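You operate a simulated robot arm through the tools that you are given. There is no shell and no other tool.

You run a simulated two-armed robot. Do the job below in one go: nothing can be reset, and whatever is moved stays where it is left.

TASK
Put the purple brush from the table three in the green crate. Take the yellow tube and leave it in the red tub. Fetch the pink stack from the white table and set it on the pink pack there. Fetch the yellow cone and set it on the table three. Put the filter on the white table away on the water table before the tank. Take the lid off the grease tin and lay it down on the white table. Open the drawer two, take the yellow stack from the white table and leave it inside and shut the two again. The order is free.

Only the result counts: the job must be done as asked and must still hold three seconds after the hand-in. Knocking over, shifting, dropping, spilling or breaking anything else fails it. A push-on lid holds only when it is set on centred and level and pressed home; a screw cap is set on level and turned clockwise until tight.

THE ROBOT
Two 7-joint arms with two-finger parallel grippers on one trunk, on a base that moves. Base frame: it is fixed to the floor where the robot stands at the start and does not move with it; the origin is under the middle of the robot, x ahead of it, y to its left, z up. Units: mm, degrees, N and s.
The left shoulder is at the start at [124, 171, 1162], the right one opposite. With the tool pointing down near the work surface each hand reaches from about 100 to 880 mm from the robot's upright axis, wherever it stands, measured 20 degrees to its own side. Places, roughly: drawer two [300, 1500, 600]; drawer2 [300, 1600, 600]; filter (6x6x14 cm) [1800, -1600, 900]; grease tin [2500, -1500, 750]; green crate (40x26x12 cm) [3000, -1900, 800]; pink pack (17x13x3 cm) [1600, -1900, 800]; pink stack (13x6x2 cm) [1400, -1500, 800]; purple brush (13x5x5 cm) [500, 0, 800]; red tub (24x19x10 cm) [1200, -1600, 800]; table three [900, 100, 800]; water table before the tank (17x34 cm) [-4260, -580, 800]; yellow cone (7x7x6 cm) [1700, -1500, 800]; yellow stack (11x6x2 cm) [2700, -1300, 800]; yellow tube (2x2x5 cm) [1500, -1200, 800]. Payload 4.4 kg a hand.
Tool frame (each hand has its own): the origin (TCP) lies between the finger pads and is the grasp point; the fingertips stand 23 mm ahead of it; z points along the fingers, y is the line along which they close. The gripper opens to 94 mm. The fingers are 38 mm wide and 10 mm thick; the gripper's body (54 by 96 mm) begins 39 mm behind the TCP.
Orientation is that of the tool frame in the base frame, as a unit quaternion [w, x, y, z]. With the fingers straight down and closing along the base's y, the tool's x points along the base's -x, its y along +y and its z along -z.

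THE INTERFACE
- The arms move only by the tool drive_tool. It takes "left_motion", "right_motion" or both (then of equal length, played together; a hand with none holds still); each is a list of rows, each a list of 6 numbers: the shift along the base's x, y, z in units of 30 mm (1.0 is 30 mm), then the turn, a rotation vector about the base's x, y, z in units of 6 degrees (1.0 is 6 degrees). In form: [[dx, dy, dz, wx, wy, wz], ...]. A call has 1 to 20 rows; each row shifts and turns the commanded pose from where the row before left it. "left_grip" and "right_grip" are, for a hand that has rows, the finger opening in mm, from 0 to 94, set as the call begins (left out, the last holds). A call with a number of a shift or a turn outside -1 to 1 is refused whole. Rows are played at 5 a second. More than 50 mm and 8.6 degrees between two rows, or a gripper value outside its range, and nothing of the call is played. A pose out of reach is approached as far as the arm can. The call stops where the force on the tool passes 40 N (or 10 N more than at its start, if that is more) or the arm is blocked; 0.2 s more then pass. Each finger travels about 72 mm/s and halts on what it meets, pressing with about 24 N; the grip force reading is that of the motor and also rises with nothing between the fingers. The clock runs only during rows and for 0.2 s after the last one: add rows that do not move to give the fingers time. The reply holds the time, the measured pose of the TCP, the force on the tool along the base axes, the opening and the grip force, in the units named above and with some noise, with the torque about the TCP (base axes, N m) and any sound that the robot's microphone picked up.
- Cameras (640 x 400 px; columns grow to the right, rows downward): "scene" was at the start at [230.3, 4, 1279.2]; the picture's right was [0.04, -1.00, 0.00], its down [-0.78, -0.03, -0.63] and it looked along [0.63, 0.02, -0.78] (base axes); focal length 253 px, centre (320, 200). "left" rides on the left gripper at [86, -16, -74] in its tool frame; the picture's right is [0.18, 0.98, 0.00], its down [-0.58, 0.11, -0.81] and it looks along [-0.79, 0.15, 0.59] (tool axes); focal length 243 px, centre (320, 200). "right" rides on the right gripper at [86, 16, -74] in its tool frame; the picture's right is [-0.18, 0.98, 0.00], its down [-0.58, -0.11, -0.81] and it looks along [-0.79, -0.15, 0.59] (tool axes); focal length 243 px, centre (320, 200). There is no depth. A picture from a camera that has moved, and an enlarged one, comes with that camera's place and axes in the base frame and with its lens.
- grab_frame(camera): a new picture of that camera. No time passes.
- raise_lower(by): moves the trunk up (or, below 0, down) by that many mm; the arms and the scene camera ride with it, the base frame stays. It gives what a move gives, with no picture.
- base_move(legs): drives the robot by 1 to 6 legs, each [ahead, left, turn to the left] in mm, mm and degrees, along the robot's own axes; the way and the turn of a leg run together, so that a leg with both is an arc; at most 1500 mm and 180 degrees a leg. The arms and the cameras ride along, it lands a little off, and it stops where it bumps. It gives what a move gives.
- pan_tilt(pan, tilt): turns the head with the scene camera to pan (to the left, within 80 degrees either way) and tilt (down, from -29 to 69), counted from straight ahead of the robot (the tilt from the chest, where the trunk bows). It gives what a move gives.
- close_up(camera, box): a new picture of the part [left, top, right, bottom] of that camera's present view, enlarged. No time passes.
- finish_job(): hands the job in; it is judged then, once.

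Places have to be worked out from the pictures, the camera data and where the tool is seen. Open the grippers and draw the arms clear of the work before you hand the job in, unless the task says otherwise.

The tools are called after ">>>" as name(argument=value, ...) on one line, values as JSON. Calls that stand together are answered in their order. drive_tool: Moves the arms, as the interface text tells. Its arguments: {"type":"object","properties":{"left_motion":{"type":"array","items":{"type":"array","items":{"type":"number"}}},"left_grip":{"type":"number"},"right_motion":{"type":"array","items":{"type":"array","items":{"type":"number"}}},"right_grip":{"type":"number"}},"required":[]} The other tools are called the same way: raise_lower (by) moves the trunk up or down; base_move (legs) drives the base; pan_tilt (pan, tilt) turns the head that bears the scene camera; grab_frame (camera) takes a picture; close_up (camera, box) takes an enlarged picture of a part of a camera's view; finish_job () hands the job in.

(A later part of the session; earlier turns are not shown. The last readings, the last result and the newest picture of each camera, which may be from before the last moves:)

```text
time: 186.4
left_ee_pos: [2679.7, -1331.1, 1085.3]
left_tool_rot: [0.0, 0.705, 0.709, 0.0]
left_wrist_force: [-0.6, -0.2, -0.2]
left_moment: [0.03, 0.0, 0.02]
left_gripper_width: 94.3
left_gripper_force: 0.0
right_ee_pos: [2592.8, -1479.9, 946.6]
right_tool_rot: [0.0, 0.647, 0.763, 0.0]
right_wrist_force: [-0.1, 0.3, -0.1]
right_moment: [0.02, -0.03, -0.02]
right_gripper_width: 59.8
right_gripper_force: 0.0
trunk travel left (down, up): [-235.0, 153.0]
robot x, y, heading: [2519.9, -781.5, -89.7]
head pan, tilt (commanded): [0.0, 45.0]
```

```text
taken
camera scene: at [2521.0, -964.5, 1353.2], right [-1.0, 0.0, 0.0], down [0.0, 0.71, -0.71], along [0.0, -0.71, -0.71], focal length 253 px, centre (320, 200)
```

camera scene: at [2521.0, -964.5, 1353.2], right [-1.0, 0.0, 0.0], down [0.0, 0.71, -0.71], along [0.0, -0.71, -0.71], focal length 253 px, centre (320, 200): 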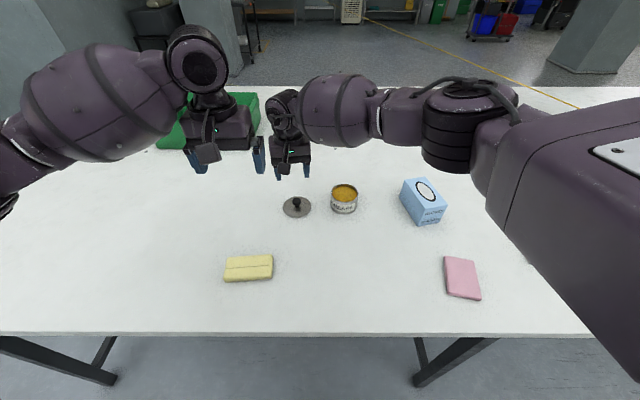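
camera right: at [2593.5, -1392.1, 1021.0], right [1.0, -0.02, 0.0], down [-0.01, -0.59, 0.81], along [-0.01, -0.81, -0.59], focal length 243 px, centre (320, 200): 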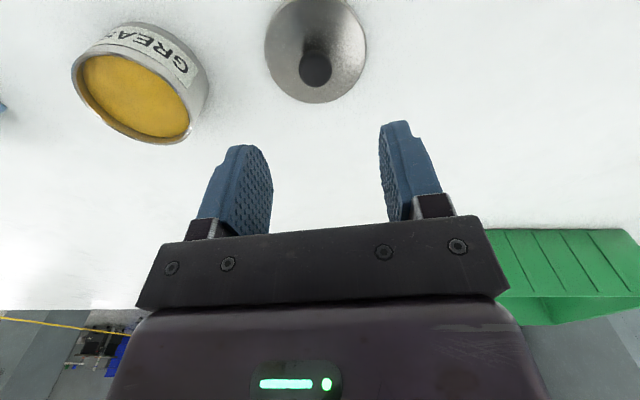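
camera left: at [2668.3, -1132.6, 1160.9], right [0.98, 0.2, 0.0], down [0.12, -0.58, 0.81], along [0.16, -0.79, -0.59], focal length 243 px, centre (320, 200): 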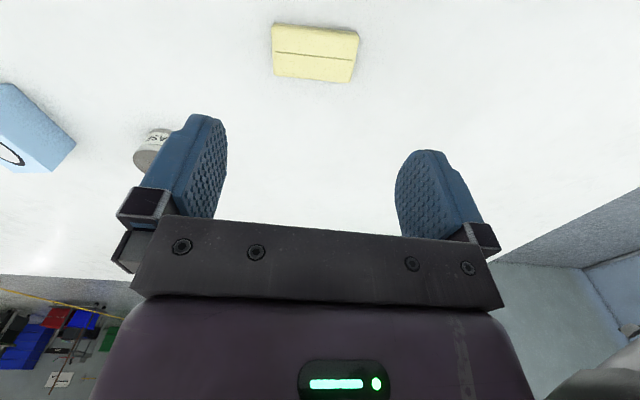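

The lid lies flat beside the open tin. Next the pink stack: I draw the right hand back, raise, and strafe west along the near edge.

>>> drive_tool(right_motion=[[-0.5, 0.3, 0.9, 0, 0, 0], [-0.9, 0.5, 0.9, 0, 0, 0], [-0.9, 0.6, 0.7, 0, 0, 0], [-0.9, 0.7, 0.5, 0, 0, 0], [-0.9, 0.7, 0, 0, 0, 0], [-0.9, 0.7, 0, 0, 0, 0], [-0.9, 0.7, 0, 0, 0, 0], [-0.9, 0.7, 0, 0, 0, 0], [-0.9, 0.7, 0, 0, 0, 0], [0, 0, 0, 0, 0, 0]])

>>> base_move(legs=[[-90, 0, 0], [0, -1260, 0]])

>>> pan_tilt(pan=15, tilt=45)

>>> grab_frame(camera="scene")

```text
time: 188.6
left_ee_pos: [2680.6, -1329.6, 1085.7]
left_tool_rot: [0.0, 0.706, 0.708, 0.0]
left_wrist_force: [0.3, -0.2, 0.0]
left_moment: [-0.01, -0.01, -0.01]
left_gripper_width: 94.0
left_gripper_force: 0.0
right_ee_pos: [2362.4, -1313.4, 1037.6]
right_tool_rot: [0.001, 0.645, 0.764, -0.001]
right_wrist_force: [0.2, 0.5, -1.3]
right_moment: [0.02, 0.04, -0.02]
right_gripper_width: 60.1
right_gripper_force: 0.2
trunk travel left (down, up): [-235.0, 153.0]
robot x, y, heading: [2519.8, -789.1, -89.8]
head pan, tilt (commanded): [0.0, 45.0]
```

```text
time: 200.5
left_ee_pos: [1431.5, -1239.4, 1087.1]
left_tool_rot: [0.0, 0.709, 0.705, 0.0]
left_wrist_force: [-0.3, 0.0, 0.3]
left_moment: [0.02, 0.01, 0.03]
left_gripper_width: 94.0
left_gripper_force: 0.1
right_ee_pos: [1115.2, -1219.7, 1037.7]
right_tool_rot: [0.001, 0.649, 0.761, 0.0]
right_wrist_force: [0.1, 0.0, 0.0]
right_moment: [0.03, 0.02, 0.04]
right_gripper_width: 59.9
right_gripper_force: 0.0
trunk travel left (down, up): [-235.0, 153.0]
robot x, y, heading: [1273.9, -691.4, -90.2]
head pan, tilt (commanded): [0.0, 45.0]
```

```text
time: 201.3
left_ee_pos: [1431.8, -1239.8, 1084.5]
left_tool_rot: [0.0, 0.709, 0.705, 0.0]
left_wrist_force: [0.6, -0.1, 0.1]
left_moment: [0.0, -0.02, -0.03]
left_gripper_width: 93.9
left_gripper_force: 0.1
right_ee_pos: [1113.5, -1219.6, 1037.5]
right_tool_rot: [0.001, 0.648, 0.761, -0.001]
right_wrist_force: [0.8, -0.5, -0.2]
right_moment: [0.01, -0.01, -0.06]
right_gripper_width: 59.7
right_gripper_force: 0.1
trunk travel left (down, up): [-235.0, 153.0]
robot x, y, heading: [1276.6, -691.3, -90.2]
head pan, tilt (commanded): [15.0, 45.0]
```

```text
taken
camera scene: at [1297.2, -869.6, 1353.4], right [-0.97, -0.25, 0.0], down [-0.18, 0.68, -0.71], along [0.18, -0.68, -0.71], focal length 253 px, centre (320, 200)
```

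scene: 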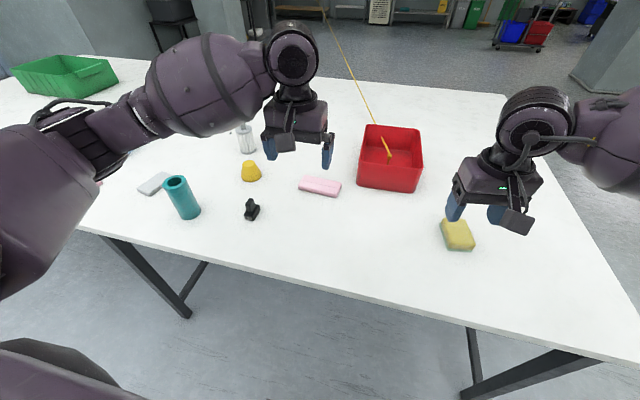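

All is in view. I zoom in on the pink stack to measure its position and angle.

>>> close_up(camera="scene", box=[270, 150, 370, 212])

>>> close_up(camera="scene", box=[350, 110, 440, 200])

>>> grab_frame(camera="left")

```text
6.40 times, centred on (320, 181) of scene
camera zoom: at [1297.2, -869.6, 1353.4], right [-0.97, -0.25, 0.0], down [-0.18, 0.68, -0.71], along [0.18, -0.68, -0.71], focal length 1622 px, centre (320, 322)
```

zoom: 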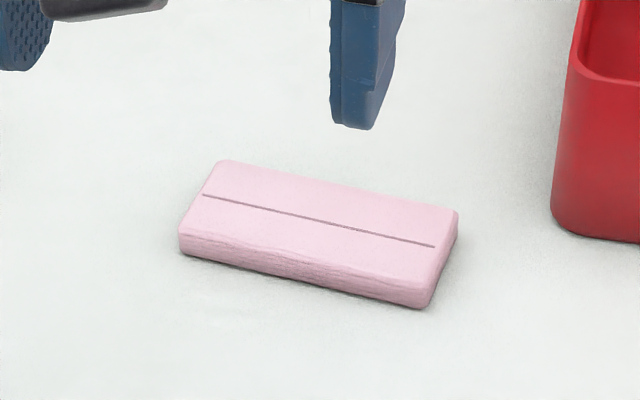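

```text
4.44 times, centred on (395, 155) of scene
camera zoom: at [1297.2, -869.6, 1353.4], right [-0.97, -0.25, 0.0], down [-0.18, 0.68, -0.71], along [0.18, -0.68, -0.71], focal length 1126 px, centre (-13, 400)
```

zoom: 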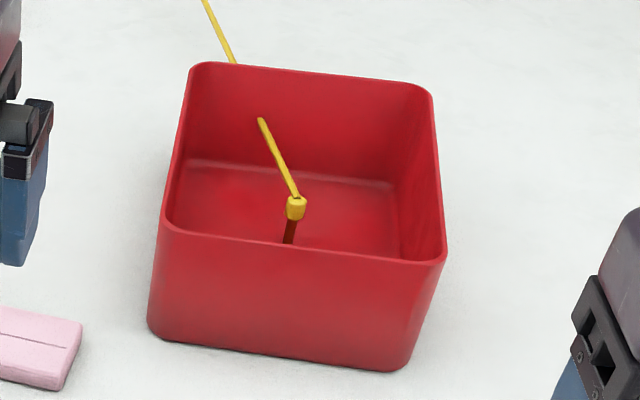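

```text
taken
camera left: at [1416.2, -1153.2, 1161.0], right [0.98, 0.18, 0.0], down [0.11, -0.58, 0.81], along [0.14, -0.79, -0.59], focal length 243 px, centre (320, 200)
```

left: 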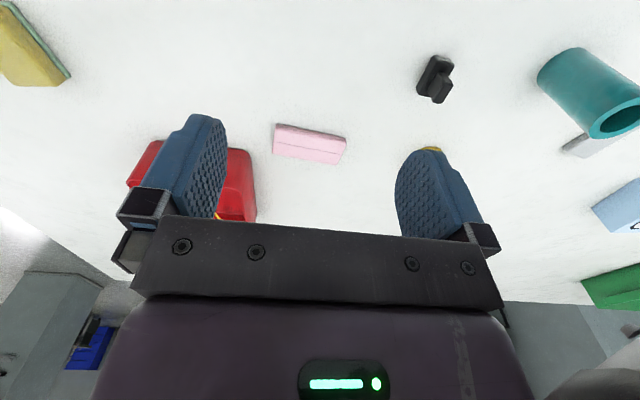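

The stack's centre is at about [1449, -1443], long side along x (about -2.6°). I move closer and turn the left hand inward by 90° above it so the fingers close along y.

>>> base_move(legs=[[110, 0, 0]])

>>> drive_tool(left_motion=[[0, 0, -0.3, 0, 0, 1], [0, 0, -0.3, 0, 0, 1], [0, 0, -0.3, 0, 0, 1], [0, 0, -0.3, 0, 0, 1], [0, 0, -0.3, 0, 0, 1], [0, 0, -0.3, 0, 0, 1], [0, 0, -0.3, 0, 0, 1], [0, 0, -0.3, 0, 0, 1], [0, 0, -0.3, 0, 0, 1], [0, 0, -0.3, 0, 0, 1], [0, 0, 0, 0, 0, 1], [0, 0, 0, 0, 0, 1], [0, 0, 0, 0, 0, 1], [0, 0, 0, 0, 0, 1], [0, 0, 0, 0, 0, 0.57], [0, 0, 0, 0, 0, 0]], left_grip=94)

>>> grab_frame(camera="left")

>>> grab_frame(camera="scene")

```text
time: 202.4
left_ee_pos: [1430.9, -1349.5, 1085.8]
left_tool_rot: [0.0, 0.709, 0.705, 0.001]
left_wrist_force: [-0.2, 0.4, 0.0]
left_moment: [0.05, 0.01, -0.03]
left_gripper_width: 94.1
left_gripper_force: 0.1
right_ee_pos: [1114.0, -1330.2, 1037.3]
right_tool_rot: [0.0, 0.649, 0.761, 0.0]
right_wrist_force: [1.1, -0.8, -0.3]
right_moment: [0.01, -0.01, 0.01]
right_gripper_width: 60.0
right_gripper_force: 0.0
trunk travel left (down, up): [-235.0, 153.0]
robot x, y, heading: [1274.3, -800.3, -90.2]
head pan, tilt (commanded): [15.0, 45.0]
```

```text
time: 205.8
left_ee_pos: [1430.7, -1348.3, 995.8]
left_tool_rot: [0.0, 0.025, 1.0, 0.0]
left_wrist_force: [0.7, -0.1, -0.1]
left_moment: [0.0, 0.0, -0.01]
left_gripper_width: 93.9
left_gripper_force: 0.1
right_ee_pos: [1113.3, -1330.4, 1036.3]
right_tool_rot: [0.001, 0.649, 0.761, 0.0]
right_wrist_force: [0.3, 0.5, -0.2]
right_moment: [0.02, -0.02, -0.01]
right_gripper_width: 60.1
right_gripper_force: 0.0
trunk travel left (down, up): [-235.0, 153.0]
robot x, y, heading: [1273.8, -803.8, -90.3]
head pan, tilt (commanded): [15.0, 45.0]
```

```text
taken
camera left: at [1344.7, -1361.2, 1070.8], right [-0.14, 0.99, 0.0], down [0.59, 0.08, 0.81], along [0.8, 0.11, -0.59], focal length 243 px, centre (320, 200)
```

left: 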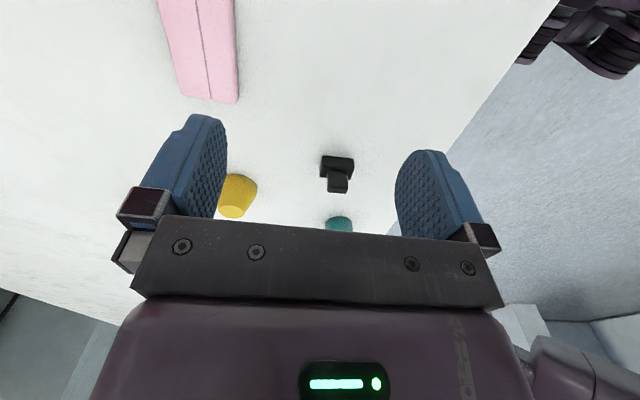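

```text
taken
camera scene: at [1296.9, -979.1, 1353.4], right [-0.97, -0.25, 0.0], down [-0.18, 0.68, -0.71], along [0.18, -0.68, -0.71], focal length 253 px, centre (320, 200)
```

scene: 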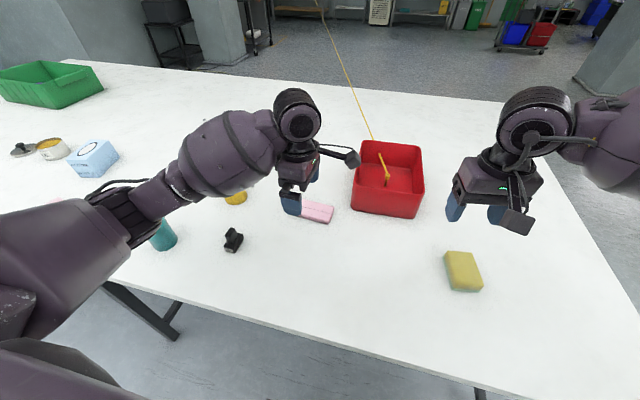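

Inward yaw works and matches the stack's angle. I move over its centre and down to z ≈ 885 to re-measure.

>>> drive_tool(left_motion=[[0.2, -0.8, -0.6, 0, 0, 0], [0.2, -0.8, -0.8, 0, 0, 0], [0.2, -0.8, -0.8, 0, 0, 0], [0, -0.8, -0.8, 0, 0, 0], [0, 0, -0.6, 0, 0, 0], [0, 0, 0, 0, 0, 0]])

>>> grab_frame(camera="left")

>>> close_up(camera="scene", box=[250, 100, 410, 240])

```text
time: 207.2
left_ee_pos: [1448.8, -1443.9, 889.2]
left_tool_rot: [-0.001, 0.024, 1.0, 0.0]
left_wrist_force: [1.6, 0.2, 1.2]
left_moment: [-0.01, -0.01, 0.01]
left_gripper_width: 93.9
left_gripper_force: 0.1
right_ee_pos: [1113.2, -1329.4, 1037.9]
right_tool_rot: [0.0, 0.649, 0.761, 0.0]
right_wrist_force: [0.8, 0.6, 0.9]
right_moment: [-0.02, 0.02, 0.0]
right_gripper_width: 60.0
right_gripper_force: 0.1
trunk travel left (down, up): [-235.0, 153.0]
robot x, y, heading: [1275.7, -802.3, -90.2]
head pan, tilt (commanded): [15.0, 45.0]
```

```text
taken
camera left: at [1362.1, -1456.6, 962.9], right [-0.14, 0.99, 0.0], down [0.59, 0.08, 0.81], along [0.8, 0.11, -0.59], focal length 243 px, centre (320, 200)
```

left: 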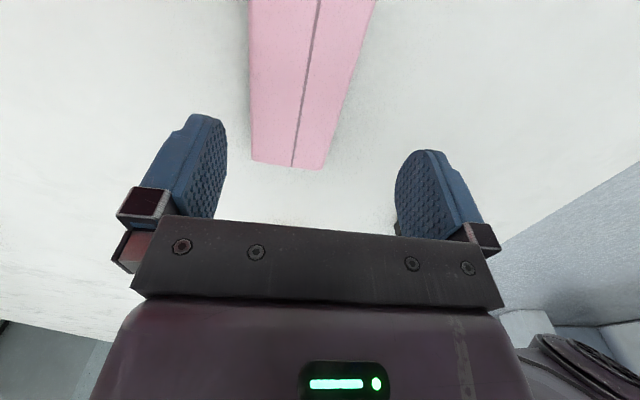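

```text
2.86 times, centred on (330, 170) of scene
camera zoom: at [1296.8, -979.1, 1353.4], right [-0.97, -0.25, 0.0], down [-0.18, 0.68, -0.71], along [0.18, -0.68, -0.71], focal length 724 px, centre (291, 286)
```

zoom: 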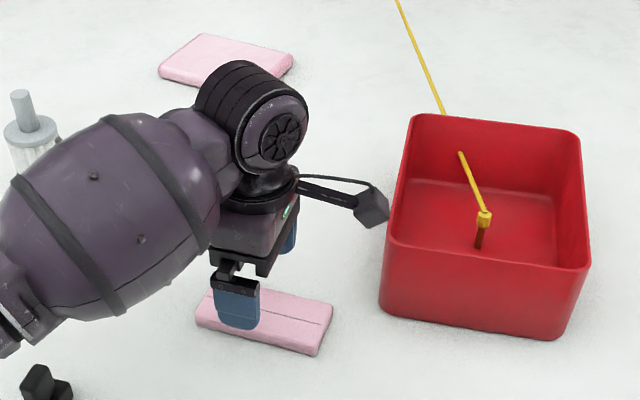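

The wrist view puts the stack's centre nearer y ≈ -1454. I shift by -9 mm in y and go down to z ≈ 834.

>>> drive_tool(left_motion=[[0, -0.3, -0.3, 0, 0, 0], [0, 0, -0.7, 0, 0, 0], [0, 0, -0.6, 0, 0, 0], [0, 0, -0.25, 0, 0, 0], [0, 0, 0, 0, 0, 0]])

>>> grab_frame(camera="left")

>>> close_up(camera="scene", box=[250, 100, 410, 240])

```text
time: 208.4
left_ee_pos: [1449.8, -1453.5, 833.8]
left_tool_rot: [0.0, 0.025, 1.0, 0.0]
left_wrist_force: [-0.1, 1.0, 0.4]
left_moment: [0.01, 0.03, 0.0]
left_gripper_width: 94.0
left_gripper_force: 0.1
right_ee_pos: [1113.9, -1331.3, 1037.5]
right_tool_rot: [0.0, 0.649, 0.761, 0.0]
right_wrist_force: [-0.1, -0.1, -0.1]
right_moment: [0.0, 0.02, 0.02]
right_gripper_width: 60.1
right_gripper_force: 0.1
trunk travel left (down, up): [-235.0, 153.0]
robot x, y, heading: [1273.1, -800.3, -90.4]
head pan, tilt (commanded): [15.0, 45.0]
```

```text
taken
camera left: at [1362.4, -1466.0, 907.6], right [-0.14, 0.99, 0.0], down [0.59, 0.08, 0.81], along [0.8, 0.11, -0.59], focal length 243 px, centre (320, 200)
```

left: 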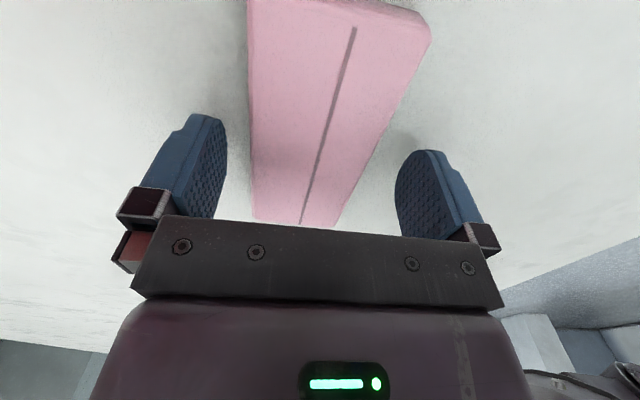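

```text
2.86 times, centred on (330, 170) of scene
camera zoom: at [1296.8, -979.1, 1353.4], right [-0.97, -0.25, 0.0], down [-0.18, 0.68, -0.71], along [0.18, -0.68, -0.71], focal length 724 px, centre (291, 286)
```

zoom: 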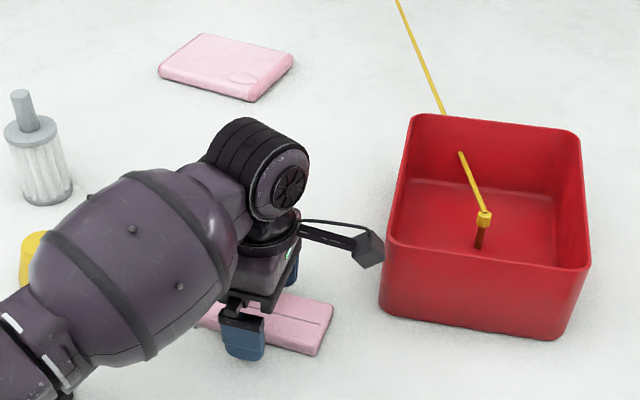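

Centred now. I lower 4 mm more and close on the stack.

>>> drive_tool(left_motion=[[0, 0, -0.13, 0, 0, 0], [0, 0, 0, 0, 0, 0]])

>>> drive_tool(left_motion=[[0, 0, 0, 0, 0, 0], [0, 0, 0, 0, 0, 0], [0, 0, 0, 0, 0, 0], [0, 0, 0, 0, 0, 0]], left_grip=40)

>>> grab_frame(camera="left")

```text
time: 209.1
left_ee_pos: [1449.3, -1453.3, 829.1]
left_tool_rot: [0.0, 0.025, 1.0, 0.0]
left_wrist_force: [-0.7, 0.5, -0.2]
left_moment: [0.01, -0.02, 0.05]
left_gripper_width: 93.9
left_gripper_force: 0.0
right_ee_pos: [1113.2, -1328.8, 1037.6]
right_tool_rot: [0.0, 0.649, 0.761, 0.0]
right_wrist_force: [-0.2, 0.8, -0.6]
right_moment: [0.0, 0.03, -0.01]
right_gripper_width: 60.0
right_gripper_force: 0.0
trunk travel left (down, up): [-235.0, 153.0]
robot x, y, heading: [1277.3, -799.2, -90.4]
head pan, tilt (commanded): [15.0, 45.0]
```

```text
time: 210.1
left_ee_pos: [1448.7, -1454.3, 829.6]
left_tool_rot: [0.0, 0.025, 1.0, 0.001]
left_wrist_force: [-0.5, 0.2, 0.8]
left_moment: [0.0, 0.02, -0.02]
left_gripper_width: 58.7
left_gripper_force: 24.2
right_ee_pos: [1113.9, -1329.2, 1036.6]
right_tool_rot: [0.001, 0.649, 0.761, 0.0]
right_wrist_force: [0.2, -0.5, 0.1]
right_moment: [0.01, 0.0, -0.01]
right_gripper_width: 60.1
right_gripper_force: 0.0
trunk travel left (down, up): [-235.0, 153.0]
robot x, y, heading: [1275.2, -804.1, -90.3]
head pan, tilt (commanded): [15.0, 45.0]
```

```text
taken
camera left: at [1362.4, -1466.2, 903.7], right [-0.14, 0.99, 0.0], down [0.59, 0.08, 0.81], along [0.8, 0.11, -0.59], focal length 243 px, centre (320, 200)
```

left: 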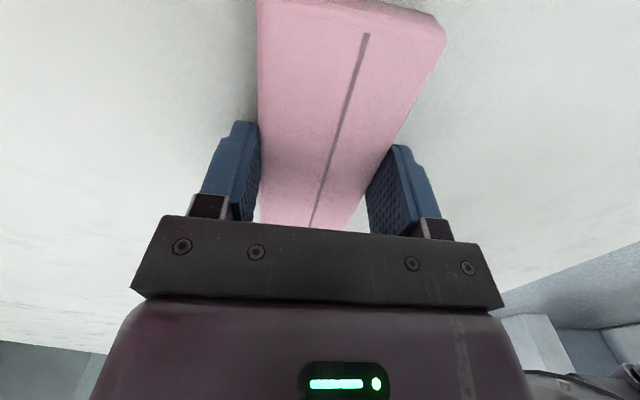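

The stack is gripped (58.7 mm, 24 N). I lift it straight up.

>>> drive_tool(left_motion=[[0, 0, 0.3, 0, 0, 0], [0, 0, 0.7, 0, 0, 0], [0, 0, 0.9, 0, 0, 0], [0, 0, 0.9, 0, 0, 0], [0, 0, 0.9, 0, 0, 0], [0, 0, 0.9, 0, 0, 0], [0, 0, 0.9, 0, 0, 0], [0, 0, 0.9, 0, 0, 0], [0, 0, 0, 0, 0, 0]])

>>> grab_frame(camera="left")

>>> grab_frame(camera="scene")

```text
time: 212.1
left_ee_pos: [1450.0, -1454.0, 1020.4]
left_tool_rot: [0.0, 0.024, 1.0, 0.001]
left_wrist_force: [1.0, 0.2, -0.3]
left_moment: [0.05, 0.02, 0.01]
left_gripper_width: 58.7
left_gripper_force: 24.4
right_ee_pos: [1112.7, -1329.8, 1036.6]
right_tool_rot: [0.001, 0.649, 0.761, -0.001]
right_wrist_force: [-1.0, -0.3, 0.3]
right_moment: [0.01, 0.0, -0.02]
right_gripper_width: 59.8
right_gripper_force: 0.0
trunk travel left (down, up): [-235.0, 153.0]
robot x, y, heading: [1275.1, -799.7, -90.0]
head pan, tilt (commanded): [15.0, 45.0]
```

```text
taken
camera left: at [1362.8, -1466.0, 1094.5], right [-0.14, 0.99, 0.0], down [0.59, 0.08, 0.81], along [0.8, 0.11, -0.59], focal length 243 px, centre (320, 200)
```

left: 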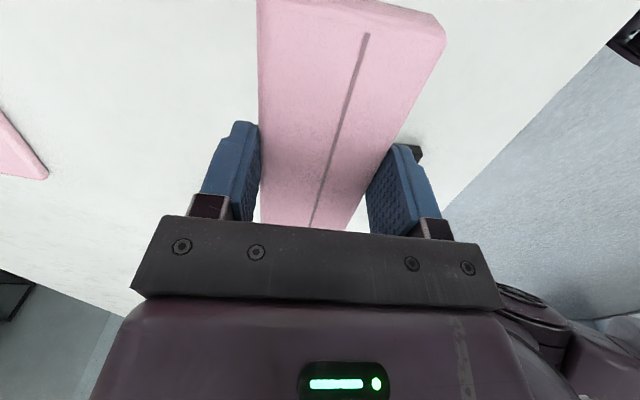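

```text
taken
camera scene: at [1296.9, -979.5, 1353.2], right [-0.97, -0.25, 0.0], down [-0.18, 0.68, -0.71], along [0.18, -0.68, -0.71], focal length 253 px, centre (320, 200)
```

scene: 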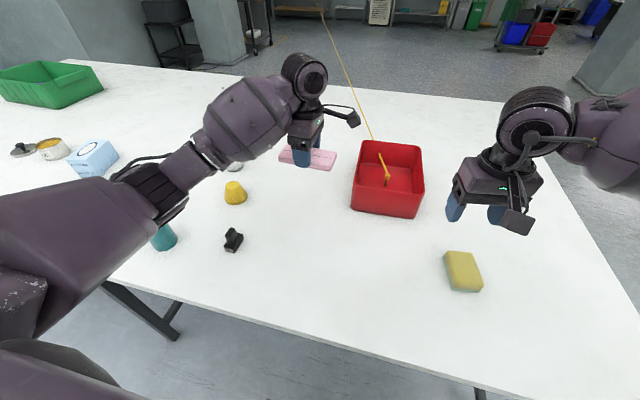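

Firm hold. I turn the hand back to its natural yaw while drawing it in, then take the route around the east end to the far side.

>>> drive_tool(left_motion=[[0, 0.3, 0.3, 0, 0, -1], [0, 0.3, 0.3, 0, 0, -1], [0, 0.3, 0.3, 0, 0, -1], [0, 0.3, 0, 0, 0, -1], [0, 0.3, 0, 0, 0, -1], [0, 0.4, 0, 0, 0, -1], [0, 0.4, 0, 0, 0, -1], [0, 0.4, 0, 0, 0, -1], [0, 0.4, 0, 0, 0, -1], [0, 0.4, 0, 0, 0, -1], [0, 0.4, 0, 0, 0, -1], [0, 0.4, 0, 0, 0, -1], [0, 0.4, 0, 0, 0, -1], [0, 0.3, 0, 0, 0, -1], [0, 0, 0, 0, 0, -0.5], [0, 0, 0, 0, 0, 0]])

>>> base_move(legs=[[-110, 0, 0], [0, 1350, 0], [0, 1330, 0]])

>>> pan_tilt(pan=0, tilt=25)

>>> grab_frame(camera="scene")

```text
time: 215.4
left_ee_pos: [1449.3, -1303.0, 1047.4]
left_tool_rot: [0.0, 0.706, 0.708, 0.0]
left_wrist_force: [-0.7, 0.5, -0.1]
left_moment: [-0.02, -0.02, 0.0]
left_gripper_width: 58.8
left_gripper_force: 24.2
right_ee_pos: [1114.0, -1329.0, 1037.3]
right_tool_rot: [0.0, 0.649, 0.761, 0.0]
right_wrist_force: [-0.2, -0.2, -0.5]
right_moment: [0.02, -0.01, -0.01]
right_gripper_width: 59.9
right_gripper_force: 0.0
trunk travel left (down, up): [-235.0, 153.0]
robot x, y, heading: [1271.6, -800.6, -90.4]
head pan, tilt (commanded): [15.0, 45.0]
```

```text
time: 239.7
left_ee_pos: [4137.0, -1181.0, 1048.4]
left_tool_rot: [0.001, 0.701, 0.713, -0.001]
left_wrist_force: [-0.4, -0.4, 0.4]
left_moment: [0.0, -0.04, -0.02]
left_gripper_width: 58.6
left_gripper_force: 24.1
right_ee_pos: [3801.7, -1210.2, 1037.1]
right_tool_rot: [0.0, 0.643, 0.766, 0.0]
right_wrist_force: [0.1, 0.0, 0.5]
right_moment: [0.0, -0.02, 0.01]
right_gripper_width: 60.2
right_gripper_force: 0.0
trunk travel left (down, up): [-235.0, 153.0]
robot x, y, heading: [3953.3, -677.8, -89.3]
head pan, tilt (commanded): [15.0, 45.0]
```

```text
time: 240.6
left_ee_pos: [4136.2, -1181.4, 1048.3]
left_tool_rot: [0.0, 0.701, 0.713, -0.001]
left_wrist_force: [-0.8, -0.7, -0.1]
left_moment: [0.01, -0.03, 0.01]
left_gripper_width: 58.5
left_gripper_force: 24.2
right_ee_pos: [3801.8, -1211.3, 1037.7]
right_tool_rot: [0.0, 0.643, 0.766, 0.0]
right_wrist_force: [0.0, 0.8, 0.5]
right_moment: [-0.02, 0.01, 0.03]
right_gripper_width: 59.9
right_gripper_force: 0.0
trunk travel left (down, up): [-235.0, 153.0]
robot x, y, heading: [3953.5, -684.5, -89.5]
head pan, tilt (commanded): [0.0, 25.0]
```

```text
taken
camera scene: at [3958.6, -872.3, 1383.9], right [-1.0, -0.01, 0.0], down [0.0, 0.42, -0.91], along [0.01, -0.91, -0.42], focal length 253 px, centre (320, 200)
```

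scene: 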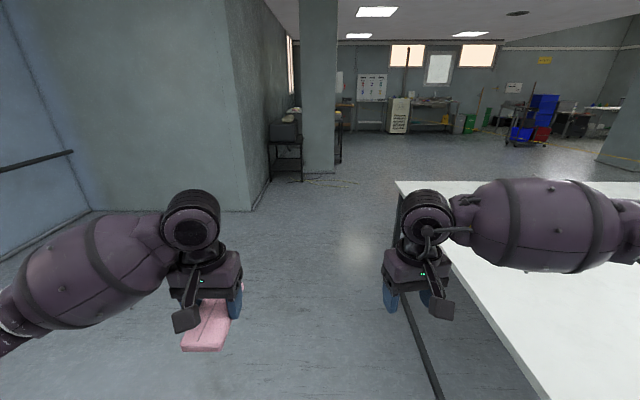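

The way along the east end is clear. I drive down past the table, turn around to face it from the far side, and strafe west to about x 2000.

>>> base_move(legs=[[1450, 0, 0], [650, 0, 0], [0, 0, 179.5], [0, 1450, 0]])

>>> pan_tilt(pan=10, tilt=35)

>>> grab_frame(camera="scene")

```text
time: 271.1
left_ee_pos: [2281.8, -2369.5, 1047.6]
left_tool_rot: [0.001, 0.729, -0.684, 0.001]
left_wrist_force: [-0.2, 0.4, -0.2]
left_moment: [-0.01, -0.01, -0.03]
left_gripper_width: 58.7
left_gripper_force: 23.9
right_ee_pos: [2614.7, -2324.7, 1036.8]
right_tool_rot: [0.0, 0.78, -0.625, -0.001]
right_wrist_force: [0.6, -0.3, 0.2]
right_moment: [0.03, -0.01, 0.01]
right_gripper_width: 60.1
right_gripper_force: 0.1
trunk travel left (down, up): [-235.0, 153.0]
robot x, y, heading: [2485.4, -2861.3, 93.4]
head pan, tilt (commanded): [0.0, 25.0]
```

```text
time: 271.8
left_ee_pos: [2281.5, -2371.0, 1047.7]
left_tool_rot: [0.001, 0.729, -0.685, 0.0]
left_wrist_force: [-0.2, -0.8, 0.0]
left_moment: [-0.01, -0.01, 0.02]
left_gripper_width: 58.6
left_gripper_force: 24.1
right_ee_pos: [2615.2, -2323.3, 1036.7]
right_tool_rot: [-0.001, 0.78, -0.626, -0.001]
right_wrist_force: [0.0, -0.4, 0.3]
right_moment: [-0.03, 0.0, 0.0]
right_gripper_width: 60.1
right_gripper_force: 0.1
trunk travel left (down, up): [-235.0, 153.0]
robot x, y, heading: [2488.3, -2861.4, 93.2]
head pan, tilt (commanded): [10.0, 35.0]
```

```text
taken
camera scene: at [2462.0, -2673.6, 1368.3], right [0.97, 0.23, 0.0], down [0.13, -0.56, -0.82], along [-0.19, 0.8, -0.57], focal length 253 px, centre (320, 200)
```

scene: 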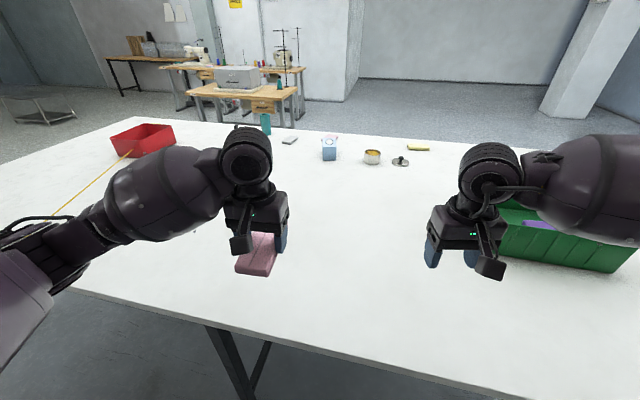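

I'm on the far side facing the table. I strafe further left and straighten, then look for the pink pack.

>>> base_move(legs=[[0, 440, -3.3]])

>>> pan_tilt(pan=25, tilt=35)

>>> grab_frame(camera="scene")

```text
time: 276.2
left_ee_pos: [1874.8, -2369.0, 1048.4]
left_tool_rot: [0.001, 0.708, -0.707, 0.0]
left_wrist_force: [0.8, 0.4, -1.0]
left_moment: [0.01, 0.02, -0.01]
left_gripper_width: 58.7
left_gripper_force: 23.5
right_ee_pos: [2210.9, -2343.5, 1037.6]
right_tool_rot: [-0.001, 0.76, -0.65, -0.001]
right_wrist_force: [1.0, 0.5, 0.7]
right_moment: [0.03, 0.0, 0.0]
right_gripper_width: 59.8
right_gripper_force: 0.1
trunk travel left (down, up): [-235.0, 153.0]
robot x, y, heading: [2051.6, -2875.4, 89.3]
head pan, tilt (commanded): [10.0, 35.0]
```

```text
time: 276.9
left_ee_pos: [1876.1, -2369.7, 1047.6]
left_tool_rot: [0.0, 0.708, -0.706, 0.001]
left_wrist_force: [0.6, -0.7, -0.1]
left_moment: [0.01, 0.0, -0.04]
left_gripper_width: 58.4
left_gripper_force: 24.4
right_ee_pos: [2211.7, -2342.9, 1037.0]
right_tool_rot: [-0.001, 0.76, -0.65, 0.0]
right_wrist_force: [-0.5, -0.4, 0.8]
right_moment: [0.02, -0.03, -0.01]
right_gripper_width: 60.0
right_gripper_force: 0.0
trunk travel left (down, up): [-235.0, 153.0]
robot x, y, heading: [2047.6, -2872.2, 89.5]
head pan, tilt (commanded): [25.0, 35.0]
```

```text
taken
camera scene: at [2015.1, -2690.0, 1368.2], right [0.91, 0.42, 0.0], down [0.24, -0.52, -0.82], along [-0.34, 0.74, -0.57], focal length 253 px, centre (320, 200)
```

scene: 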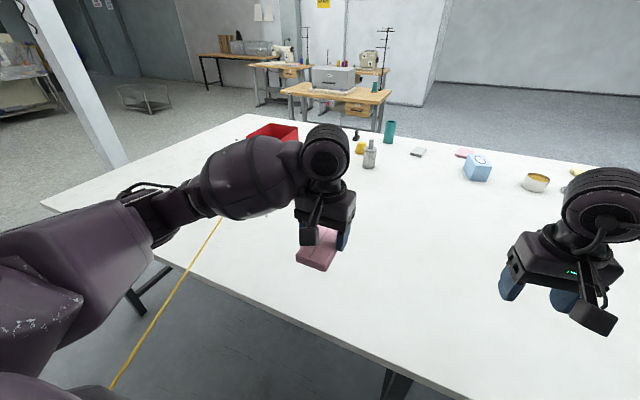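

The pack should be right behind my left forearm in this view. I shift the left hand to the right to uncover it.

>>> drive_tool(left_motion=[[0.9, -0.2, 0, 0, 0, 0], [0.9, -0.2, 0, 0, 0, 0], [0.9, -0.2, 0, 0, 0, 0], [0.9, -0.2, 0, 0, 0, 0], [0.9, -0.2, 0, 0, 0, 0], [0.9, -0.2, 0, 0, 0, 0], [0, 0, 0, 0, 0, 0]])

>>> grab_frame(camera="scene")

>>> grab_frame(camera="left")

```text
time: 278.5
left_ee_pos: [2037.7, -2405.4, 1047.6]
left_tool_rot: [0.0, 0.708, -0.706, 0.0]
left_wrist_force: [-0.4, -0.4, 0.6]
left_moment: [-0.03, 0.0, 0.04]
left_gripper_width: 58.1
left_gripper_force: 24.4
right_ee_pos: [2210.8, -2344.5, 1036.9]
right_tool_rot: [-0.001, 0.761, -0.648, 0.0]
right_wrist_force: [-0.7, -0.1, -1.2]
right_moment: [0.04, -0.04, -0.02]
right_gripper_width: 60.0
right_gripper_force: 0.1
trunk travel left (down, up): [-235.0, 153.0]
robot x, y, heading: [2047.1, -2871.7, 89.6]
head pan, tilt (commanded): [25.0, 35.0]
```

```text
taken
camera scene: at [2014.6, -2690.1, 1368.2], right [0.91, 0.42, 0.0], down [0.24, -0.52, -0.82], along [-0.34, 0.74, -0.57], focal length 253 px, centre (320, 200)
```

scene: 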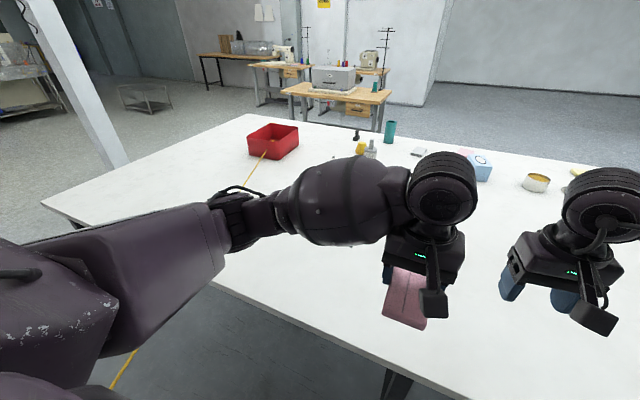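

```text
taken
camera left: at [2053.6, -2492.3, 1123.1], right [-0.98, -0.19, 0.0], down [-0.11, 0.58, 0.81], along [-0.15, 0.79, -0.59], focal length 243 px, centre (320, 200)
```

left: 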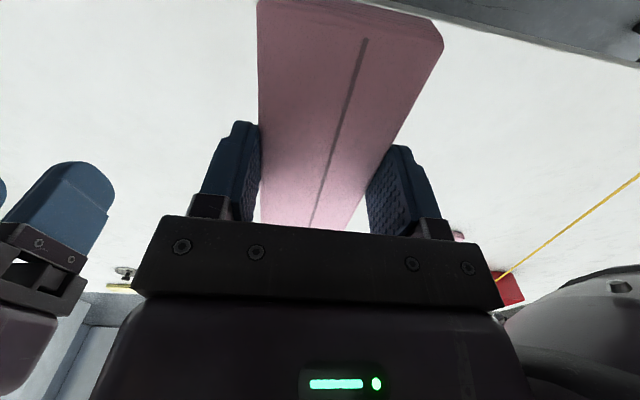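

My forearm still hides the pack, but from the earlier near-side picture I have its corners: centre about [1640, -1901], turned about -10°. I move closer, turn 5° left, and lower the trunk for more reach.

>>> base_move(legs=[[120, 0, 0], [0, 0, 5]])

>>> raise_lower(by=-120)

>>> grab_frame(camera="scene")

```text
time: 280.3
left_ee_pos: [1997.4, -2288.4, 1047.2]
left_tool_rot: [0.0, 0.738, -0.675, 0.001]
left_wrist_force: [0.0, -1.0, -0.1]
left_moment: [0.02, -0.01, 0.01]
left_gripper_width: 58.4
left_gripper_force: 23.3
right_ee_pos: [2164.4, -2211.1, 1037.5]
right_tool_rot: [0.0, 0.788, -0.616, 0.0]
right_wrist_force: [0.0, -0.7, 0.5]
right_moment: [0.04, -0.01, 0.0]
right_gripper_width: 59.9
right_gripper_force: 0.1
trunk travel left (down, up): [-235.0, 153.0]
robot x, y, heading: [2049.2, -2754.7, 94.6]
head pan, tilt (commanded): [25.0, 35.0]
```

```text
time: 281.8
left_ee_pos: [1996.3, -2288.7, 928.6]
left_tool_rot: [0.0, 0.738, -0.675, -0.002]
left_wrist_force: [0.3, -0.4, 0.0]
left_moment: [0.0, -0.01, -0.01]
left_gripper_width: 58.9
left_gripper_force: 24.1
right_ee_pos: [2165.0, -2212.9, 919.9]
right_tool_rot: [-0.002, 0.788, -0.615, -0.002]
right_wrist_force: [-0.3, 0.4, -0.1]
right_moment: [0.04, -0.02, 0.02]
right_gripper_width: 60.0
right_gripper_force: 0.1
trunk travel left (down, up): [-115.0, 273.0]
robot x, y, heading: [2047.2, -2753.1, 94.7]
head pan, tilt (commanded): [25.0, 35.0]
```

```text
taken
camera scene: at [1990.8, -2462.8, 1231.7], right [0.87, 0.5, 0.0], down [0.28, -0.5, -0.82], along [-0.41, 0.71, -0.57], focal length 253 px, centre (320, 200)
```

scene: 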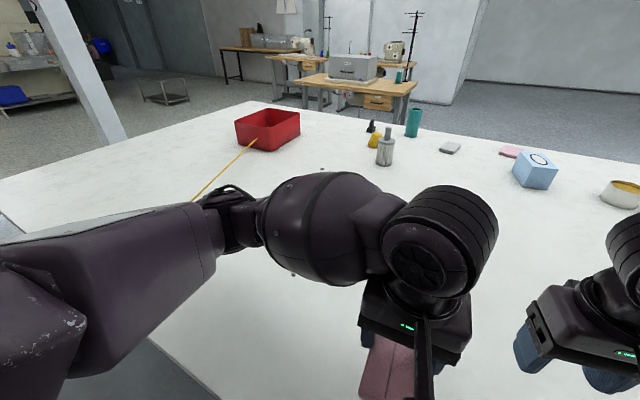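

I extend the left hand toward the pack at z ≈ 930 and look with its wrist camera.

>>> drive_tool(left_motion=[[-0.9, 0.87, 0, 0, 0, 0], [-0.9, 0.87, 0, 0, 0, 0], [-0.9, 0.87, 0, 0, 0, 0], [-0.9, 0.87, 0, 0, 0, 0], [-0.9, 0.87, 0, 0, 0, 0], [-0.9, 0.87, 0, 0, 0, 0], [-0.9, 0.87, 0, 0, 0, 0], [-0.9, 0.87, 0, 0, 0, 0], [-0.9, 0.87, 0, 0, 0, 0], [0, 0, 0, 0, 0, 0]])

>>> grab_frame(camera="left")

>>> grab_frame(camera="scene")

```text
time: 284.0
left_ee_pos: [1754.2, -2054.0, 927.5]
left_tool_rot: [0.0, 0.738, -0.675, 0.0]
left_wrist_force: [-0.2, 0.4, 0.5]
left_moment: [-0.04, -0.01, -0.04]
left_gripper_width: 58.4
left_gripper_force: 24.4
right_ee_pos: [2164.7, -2213.0, 918.1]
right_tool_rot: [0.0, 0.789, -0.614, -0.001]
right_wrist_force: [0.4, 0.1, 0.2]
right_moment: [0.02, 0.0, 0.02]
right_gripper_width: 60.1
right_gripper_force: 0.0
trunk travel left (down, up): [-115.0, 273.0]
robot x, y, heading: [2047.2, -2752.5, 94.5]
head pan, tilt (commanded): [25.0, 35.0]
```

```text
taken
camera left: at [1777.6, -2138.9, 1003.0], right [-0.96, -0.27, 0.0], down [-0.16, 0.57, 0.81], along [-0.22, 0.78, -0.59], focal length 243 px, centre (320, 200)
```

left: 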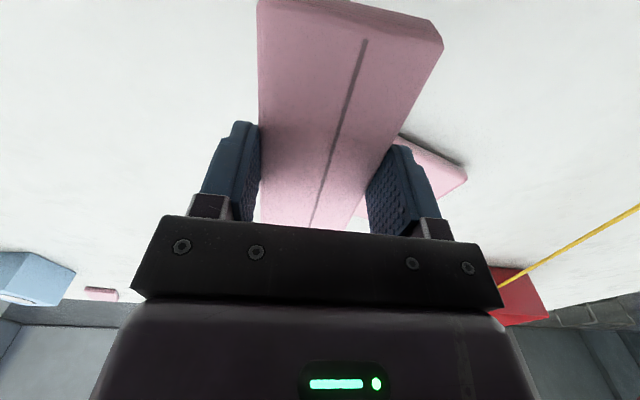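

```text
taken
camera scene: at [1990.8, -2461.5, 1231.0], right [0.87, 0.5, 0.0], down [0.28, -0.5, -0.82], along [-0.41, 0.71, -0.57], focal length 253 px, centre (320, 200)
```

scene: 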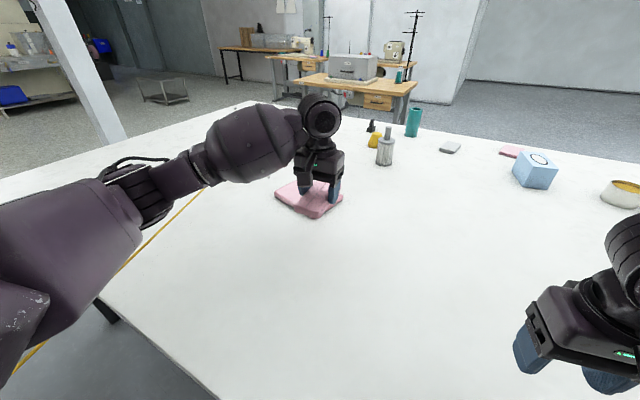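

The pack is now visible below the hand. I zoom in for measurements.

>>> close_up(camera="scene", box=[260, 150, 370, 230])

>>> close_up(camera="left", box=[320, 90, 520, 230])

```text
5.00 times, centred on (315, 190) of scene
camera zoom: at [1990.8, -2461.5, 1231.0], right [0.87, 0.5, 0.0], down [0.28, -0.5, -0.82], along [-0.41, 0.71, -0.57], focal length 1267 px, centre (345, 250)
```

zoom: 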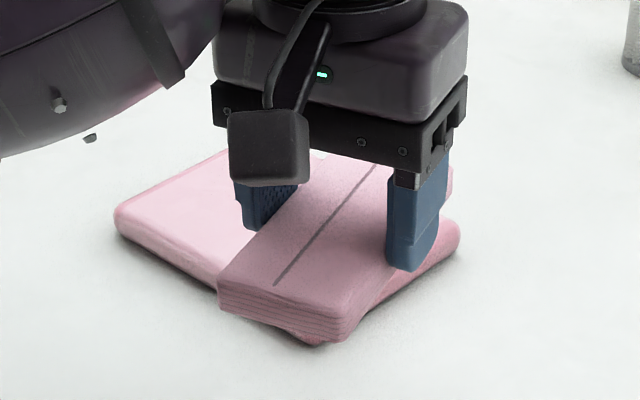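

```text
2.86 times, centred on (420, 160) of left
camera zoom: at [1777.6, -2138.9, 1003.0], right [-0.96, -0.27, 0.0], down [-0.16, 0.57, 0.81], along [-0.22, 0.78, -0.59], focal length 693 px, centre (34, 314)
```

zoom: 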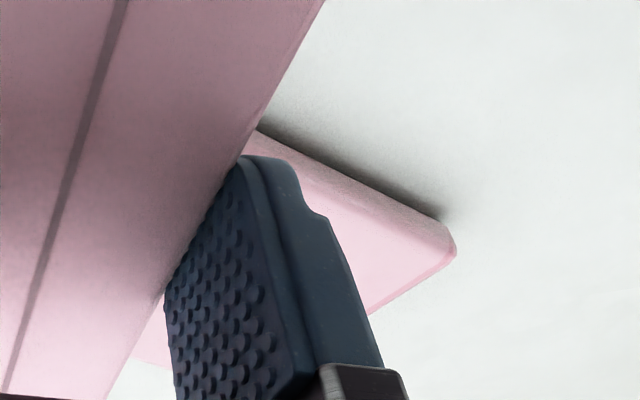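

Two views agree: the pack's near-left corner is at about [1575, -1995], so its centre is near [1662, -1954], turned about -9°. I turn the stack +75° to line up with it while moving over the pack.

>>> drive_tool(left_motion=[[0, 0, 0.2, 0, 0, 1], [0, 0, 0.2, 0, 0, 1], [0, 0, 0.2, 0, 0, 1], [-0.2, 0.2, 0, 0, 0, 1], [-0.2, 0.2, 0, 0, 0, 1], [-0.3, 0.3, 0, 0, 0, 1], [-0.3, 0.3, 0, 0, 0, 1], [-0.3, 0.3, 0, 0, 0, 1], [-0.3, 0.3, 0, 0, 0, 1], [-0.3, 0.3, 0, 0, 0, 1], [-0.3, 0.3, 0, 0, 0, 1], [-0.3, 0.4, 0, 0, 0, 1], [-0.3, 0.4, 0, 0, 0, 0.58], [-0.27, 0.33, 0, 0, 0, 0], [0, 0, 0, 0, 0, 0]])

>>> grab_frame(camera="left")

>>> close_up(camera="scene", box=[240, 130, 370, 220])

```text
time: 287.2
left_ee_pos: [1662.7, -1954.5, 946.8]
left_tool_rot: [0.0, 0.997, -0.083, 0.0]
left_wrist_force: [-0.7, -0.1, -0.2]
left_moment: [0.02, 0.01, -0.02]
left_gripper_width: 58.6
left_gripper_force: 23.8
right_ee_pos: [2165.6, -2211.6, 917.2]
right_tool_rot: [-0.002, 0.789, -0.615, 0.0]
right_wrist_force: [0.3, 0.6, -0.8]
right_moment: [0.0, 0.01, 0.0]
right_gripper_width: 60.0
right_gripper_force: 0.1
trunk travel left (down, up): [-115.0, 273.0]
robot x, y, heading: [2048.7, -2753.6, 94.6]
head pan, tilt (commanded): [25.0, 35.0]
```

```text
taken
camera left: at [1750.3, -1952.8, 1021.2], right [0.02, -1.0, 0.0], down [-0.59, -0.01, 0.81], along [-0.81, -0.02, -0.59], focal length 243 px, centre (320, 200)
```

left: 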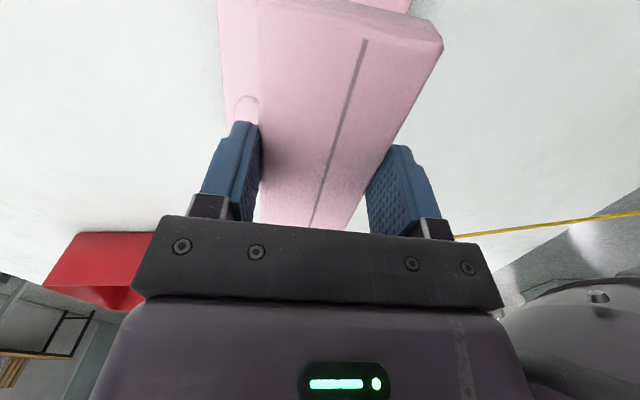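

```text
4.44 times, centred on (305, 175) of scene
camera zoom: at [1990.7, -2461.4, 1231.0], right [0.87, 0.5, 0.0], down [0.28, -0.5, -0.82], along [-0.41, 0.71, -0.57], focal length 1126 px, centre (387, 311)
```

zoom: 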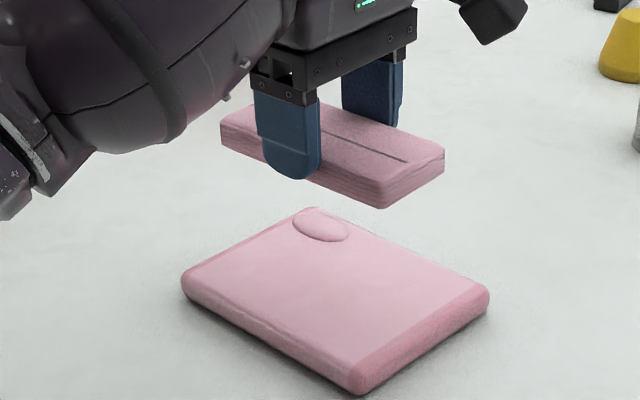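

The whole pack is visible now: centre about [1657, -1954], turned -11°, and the stack is aligned over it. I lower toward it.

>>> drive_tool(left_motion=[[-0.15, 0, -0.6, 0, 0, 0], [0, 0, -0.7, 0, 0, 0], [0, 0, -0.7, 0, 0, 0], [0, 0, -0.5, 0, 0, 0], [0, 0, 0, 0, 0, 0]])

>>> close_up(camera="scene", box=[240, 130, 370, 220])

>>> grab_frame(camera="left")

```text
time: 288.4
left_ee_pos: [1658.6, -1954.5, 870.9]
left_tool_rot: [0.001, 0.997, -0.081, 0.0]
left_wrist_force: [0.4, 0.1, -0.6]
left_moment: [0.01, 0.01, 0.0]
left_gripper_width: 58.9
left_gripper_force: 24.5
right_ee_pos: [2165.3, -2211.6, 917.7]
right_tool_rot: [-0.001, 0.789, -0.615, -0.001]
right_wrist_force: [-0.2, -0.6, 0.4]
right_moment: [-0.01, 0.01, -0.01]
right_gripper_width: 59.9
right_gripper_force: 0.0
trunk travel left (down, up): [-115.0, 273.0]
robot x, y, heading: [2051.6, -2750.4, 94.7]
head pan, tilt (commanded): [25.0, 35.0]
```

```text
4.44 times, centred on (305, 175) of scene
camera zoom: at [1990.7, -2461.6, 1231.1], right [0.87, 0.5, 0.0], down [0.28, -0.5, -0.82], along [-0.41, 0.71, -0.57], focal length 1126 px, centre (387, 311)
```

zoom: 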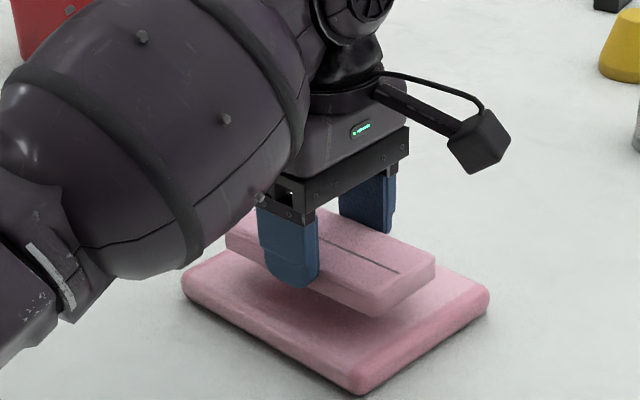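

```text
taken
camera left: at [1746.2, -1953.0, 946.1], right [0.02, -1.0, 0.0], down [-0.59, -0.01, 0.81], along [-0.81, -0.02, -0.59], focal length 243 px, centre (320, 200)
```

left: 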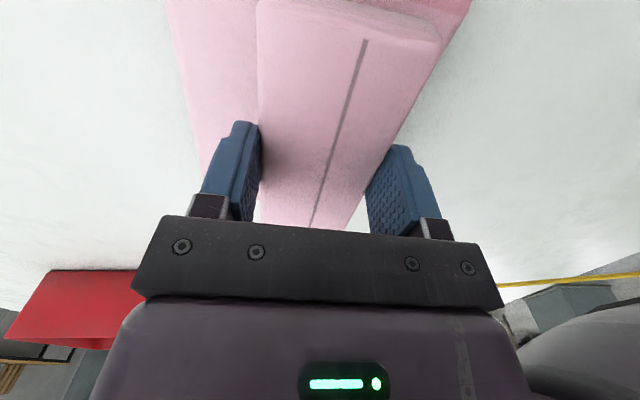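

Well centred and about 12–15 mm above the pack. I creep down to contact.

>>> drive_tool(left_motion=[[0, 0, -0.15, 0, 0, 0], [0, 0, -0.12, 0, 0, 0], [0, 0, -0.1, 0, 0, 0], [0, 0, 0, 0, 0, 0]])

```text
time: 289.4
left_ee_pos: [1657.6, -1953.8, 860.4]
left_tool_rot: [0.0, 0.997, -0.083, 0.0]
left_wrist_force: [0.3, -0.2, -0.8]
left_moment: [0.0, -0.01, -0.03]
left_gripper_width: 58.7
left_gripper_force: 24.5
right_ee_pos: [2165.2, -2212.3, 917.3]
right_tool_rot: [0.0, 0.789, -0.614, -0.001]
right_wrist_force: [-0.3, -0.2, -0.6]
right_moment: [0.04, 0.0, -0.02]
right_gripper_width: 59.9
right_gripper_force: 0.0
trunk travel left (down, up): [-115.0, 273.0]
robot x, y, heading: [2054.4, -2752.5, 94.6]
head pan, tilt (commanded): [25.0, 35.0]
```

>>> drive_tool(left_motion=[[0, 0, -0.08, 0, 0, 0], [0, 0, -0.08, 0, 0, 0], [0, 0, 0, 0, 0, 0]])

>>> close_up(camera="scene", box=[240, 130, 370, 220])

```text
time: 290.2
left_ee_pos: [1656.9, -1953.3, 854.6]
left_tool_rot: [0.0, 0.997, -0.082, 0.0]
left_wrist_force: [0.9, -0.6, 0.8]
left_moment: [-0.01, 0.0, 0.03]
left_gripper_width: 58.4
left_gripper_force: 24.5
right_ee_pos: [2165.2, -2211.1, 917.1]
right_tool_rot: [0.0, 0.789, -0.615, -0.002]
right_wrist_force: [0.6, -0.1, 0.3]
right_moment: [0.02, 0.01, 0.0]
right_gripper_width: 60.1
right_gripper_force: 0.1
trunk travel left (down, up): [-115.0, 273.0]
robot x, y, heading: [2050.2, -2756.1, 94.8]
head pan, tilt (commanded): [25.0, 35.0]
```

```text
4.44 times, centred on (305, 175) of scene
camera zoom: at [1990.7, -2461.4, 1231.0], right [0.87, 0.5, 0.0], down [0.28, -0.5, -0.82], along [-0.41, 0.71, -0.57], focal length 1126 px, centre (387, 311)
```

zoom: 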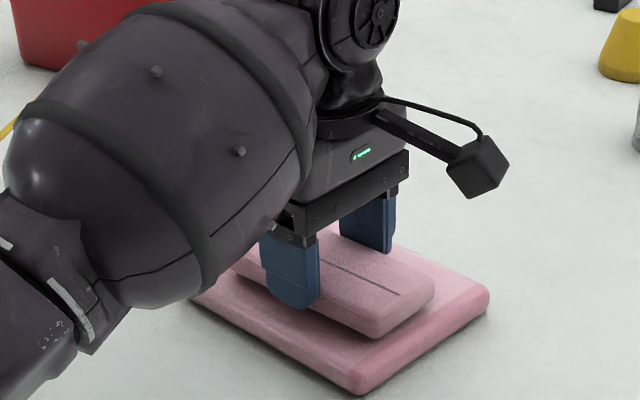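

Nearly touching. A few more small steps until the force rises.

>>> drive_tool(left_motion=[[0, 0, -0.07, 0, 0, 0], [0, 0, -0.05, 0, 0, 0], [0, 0, 0, 0, 0, 0]])

```text
time: 291.0
left_ee_pos: [1658.5, -1954.4, 851.4]
left_tool_rot: [0.0, 0.997, -0.081, 0.0]
left_wrist_force: [-0.6, 0.0, -0.4]
left_moment: [0.0, -0.01, 0.03]
left_gripper_width: 58.5
left_gripper_force: 24.1
right_ee_pos: [2165.1, -2212.2, 917.3]
right_tool_rot: [-0.001, 0.789, -0.614, -0.001]
right_wrist_force: [0.9, -0.5, -0.5]
right_moment: [0.01, 0.01, -0.02]
right_gripper_width: 60.0
right_gripper_force: 0.0
trunk travel left (down, up): [-115.0, 273.0]
robot x, y, heading: [2048.0, -2755.1, 94.7]
head pan, tilt (commanded): [25.0, 35.0]
```

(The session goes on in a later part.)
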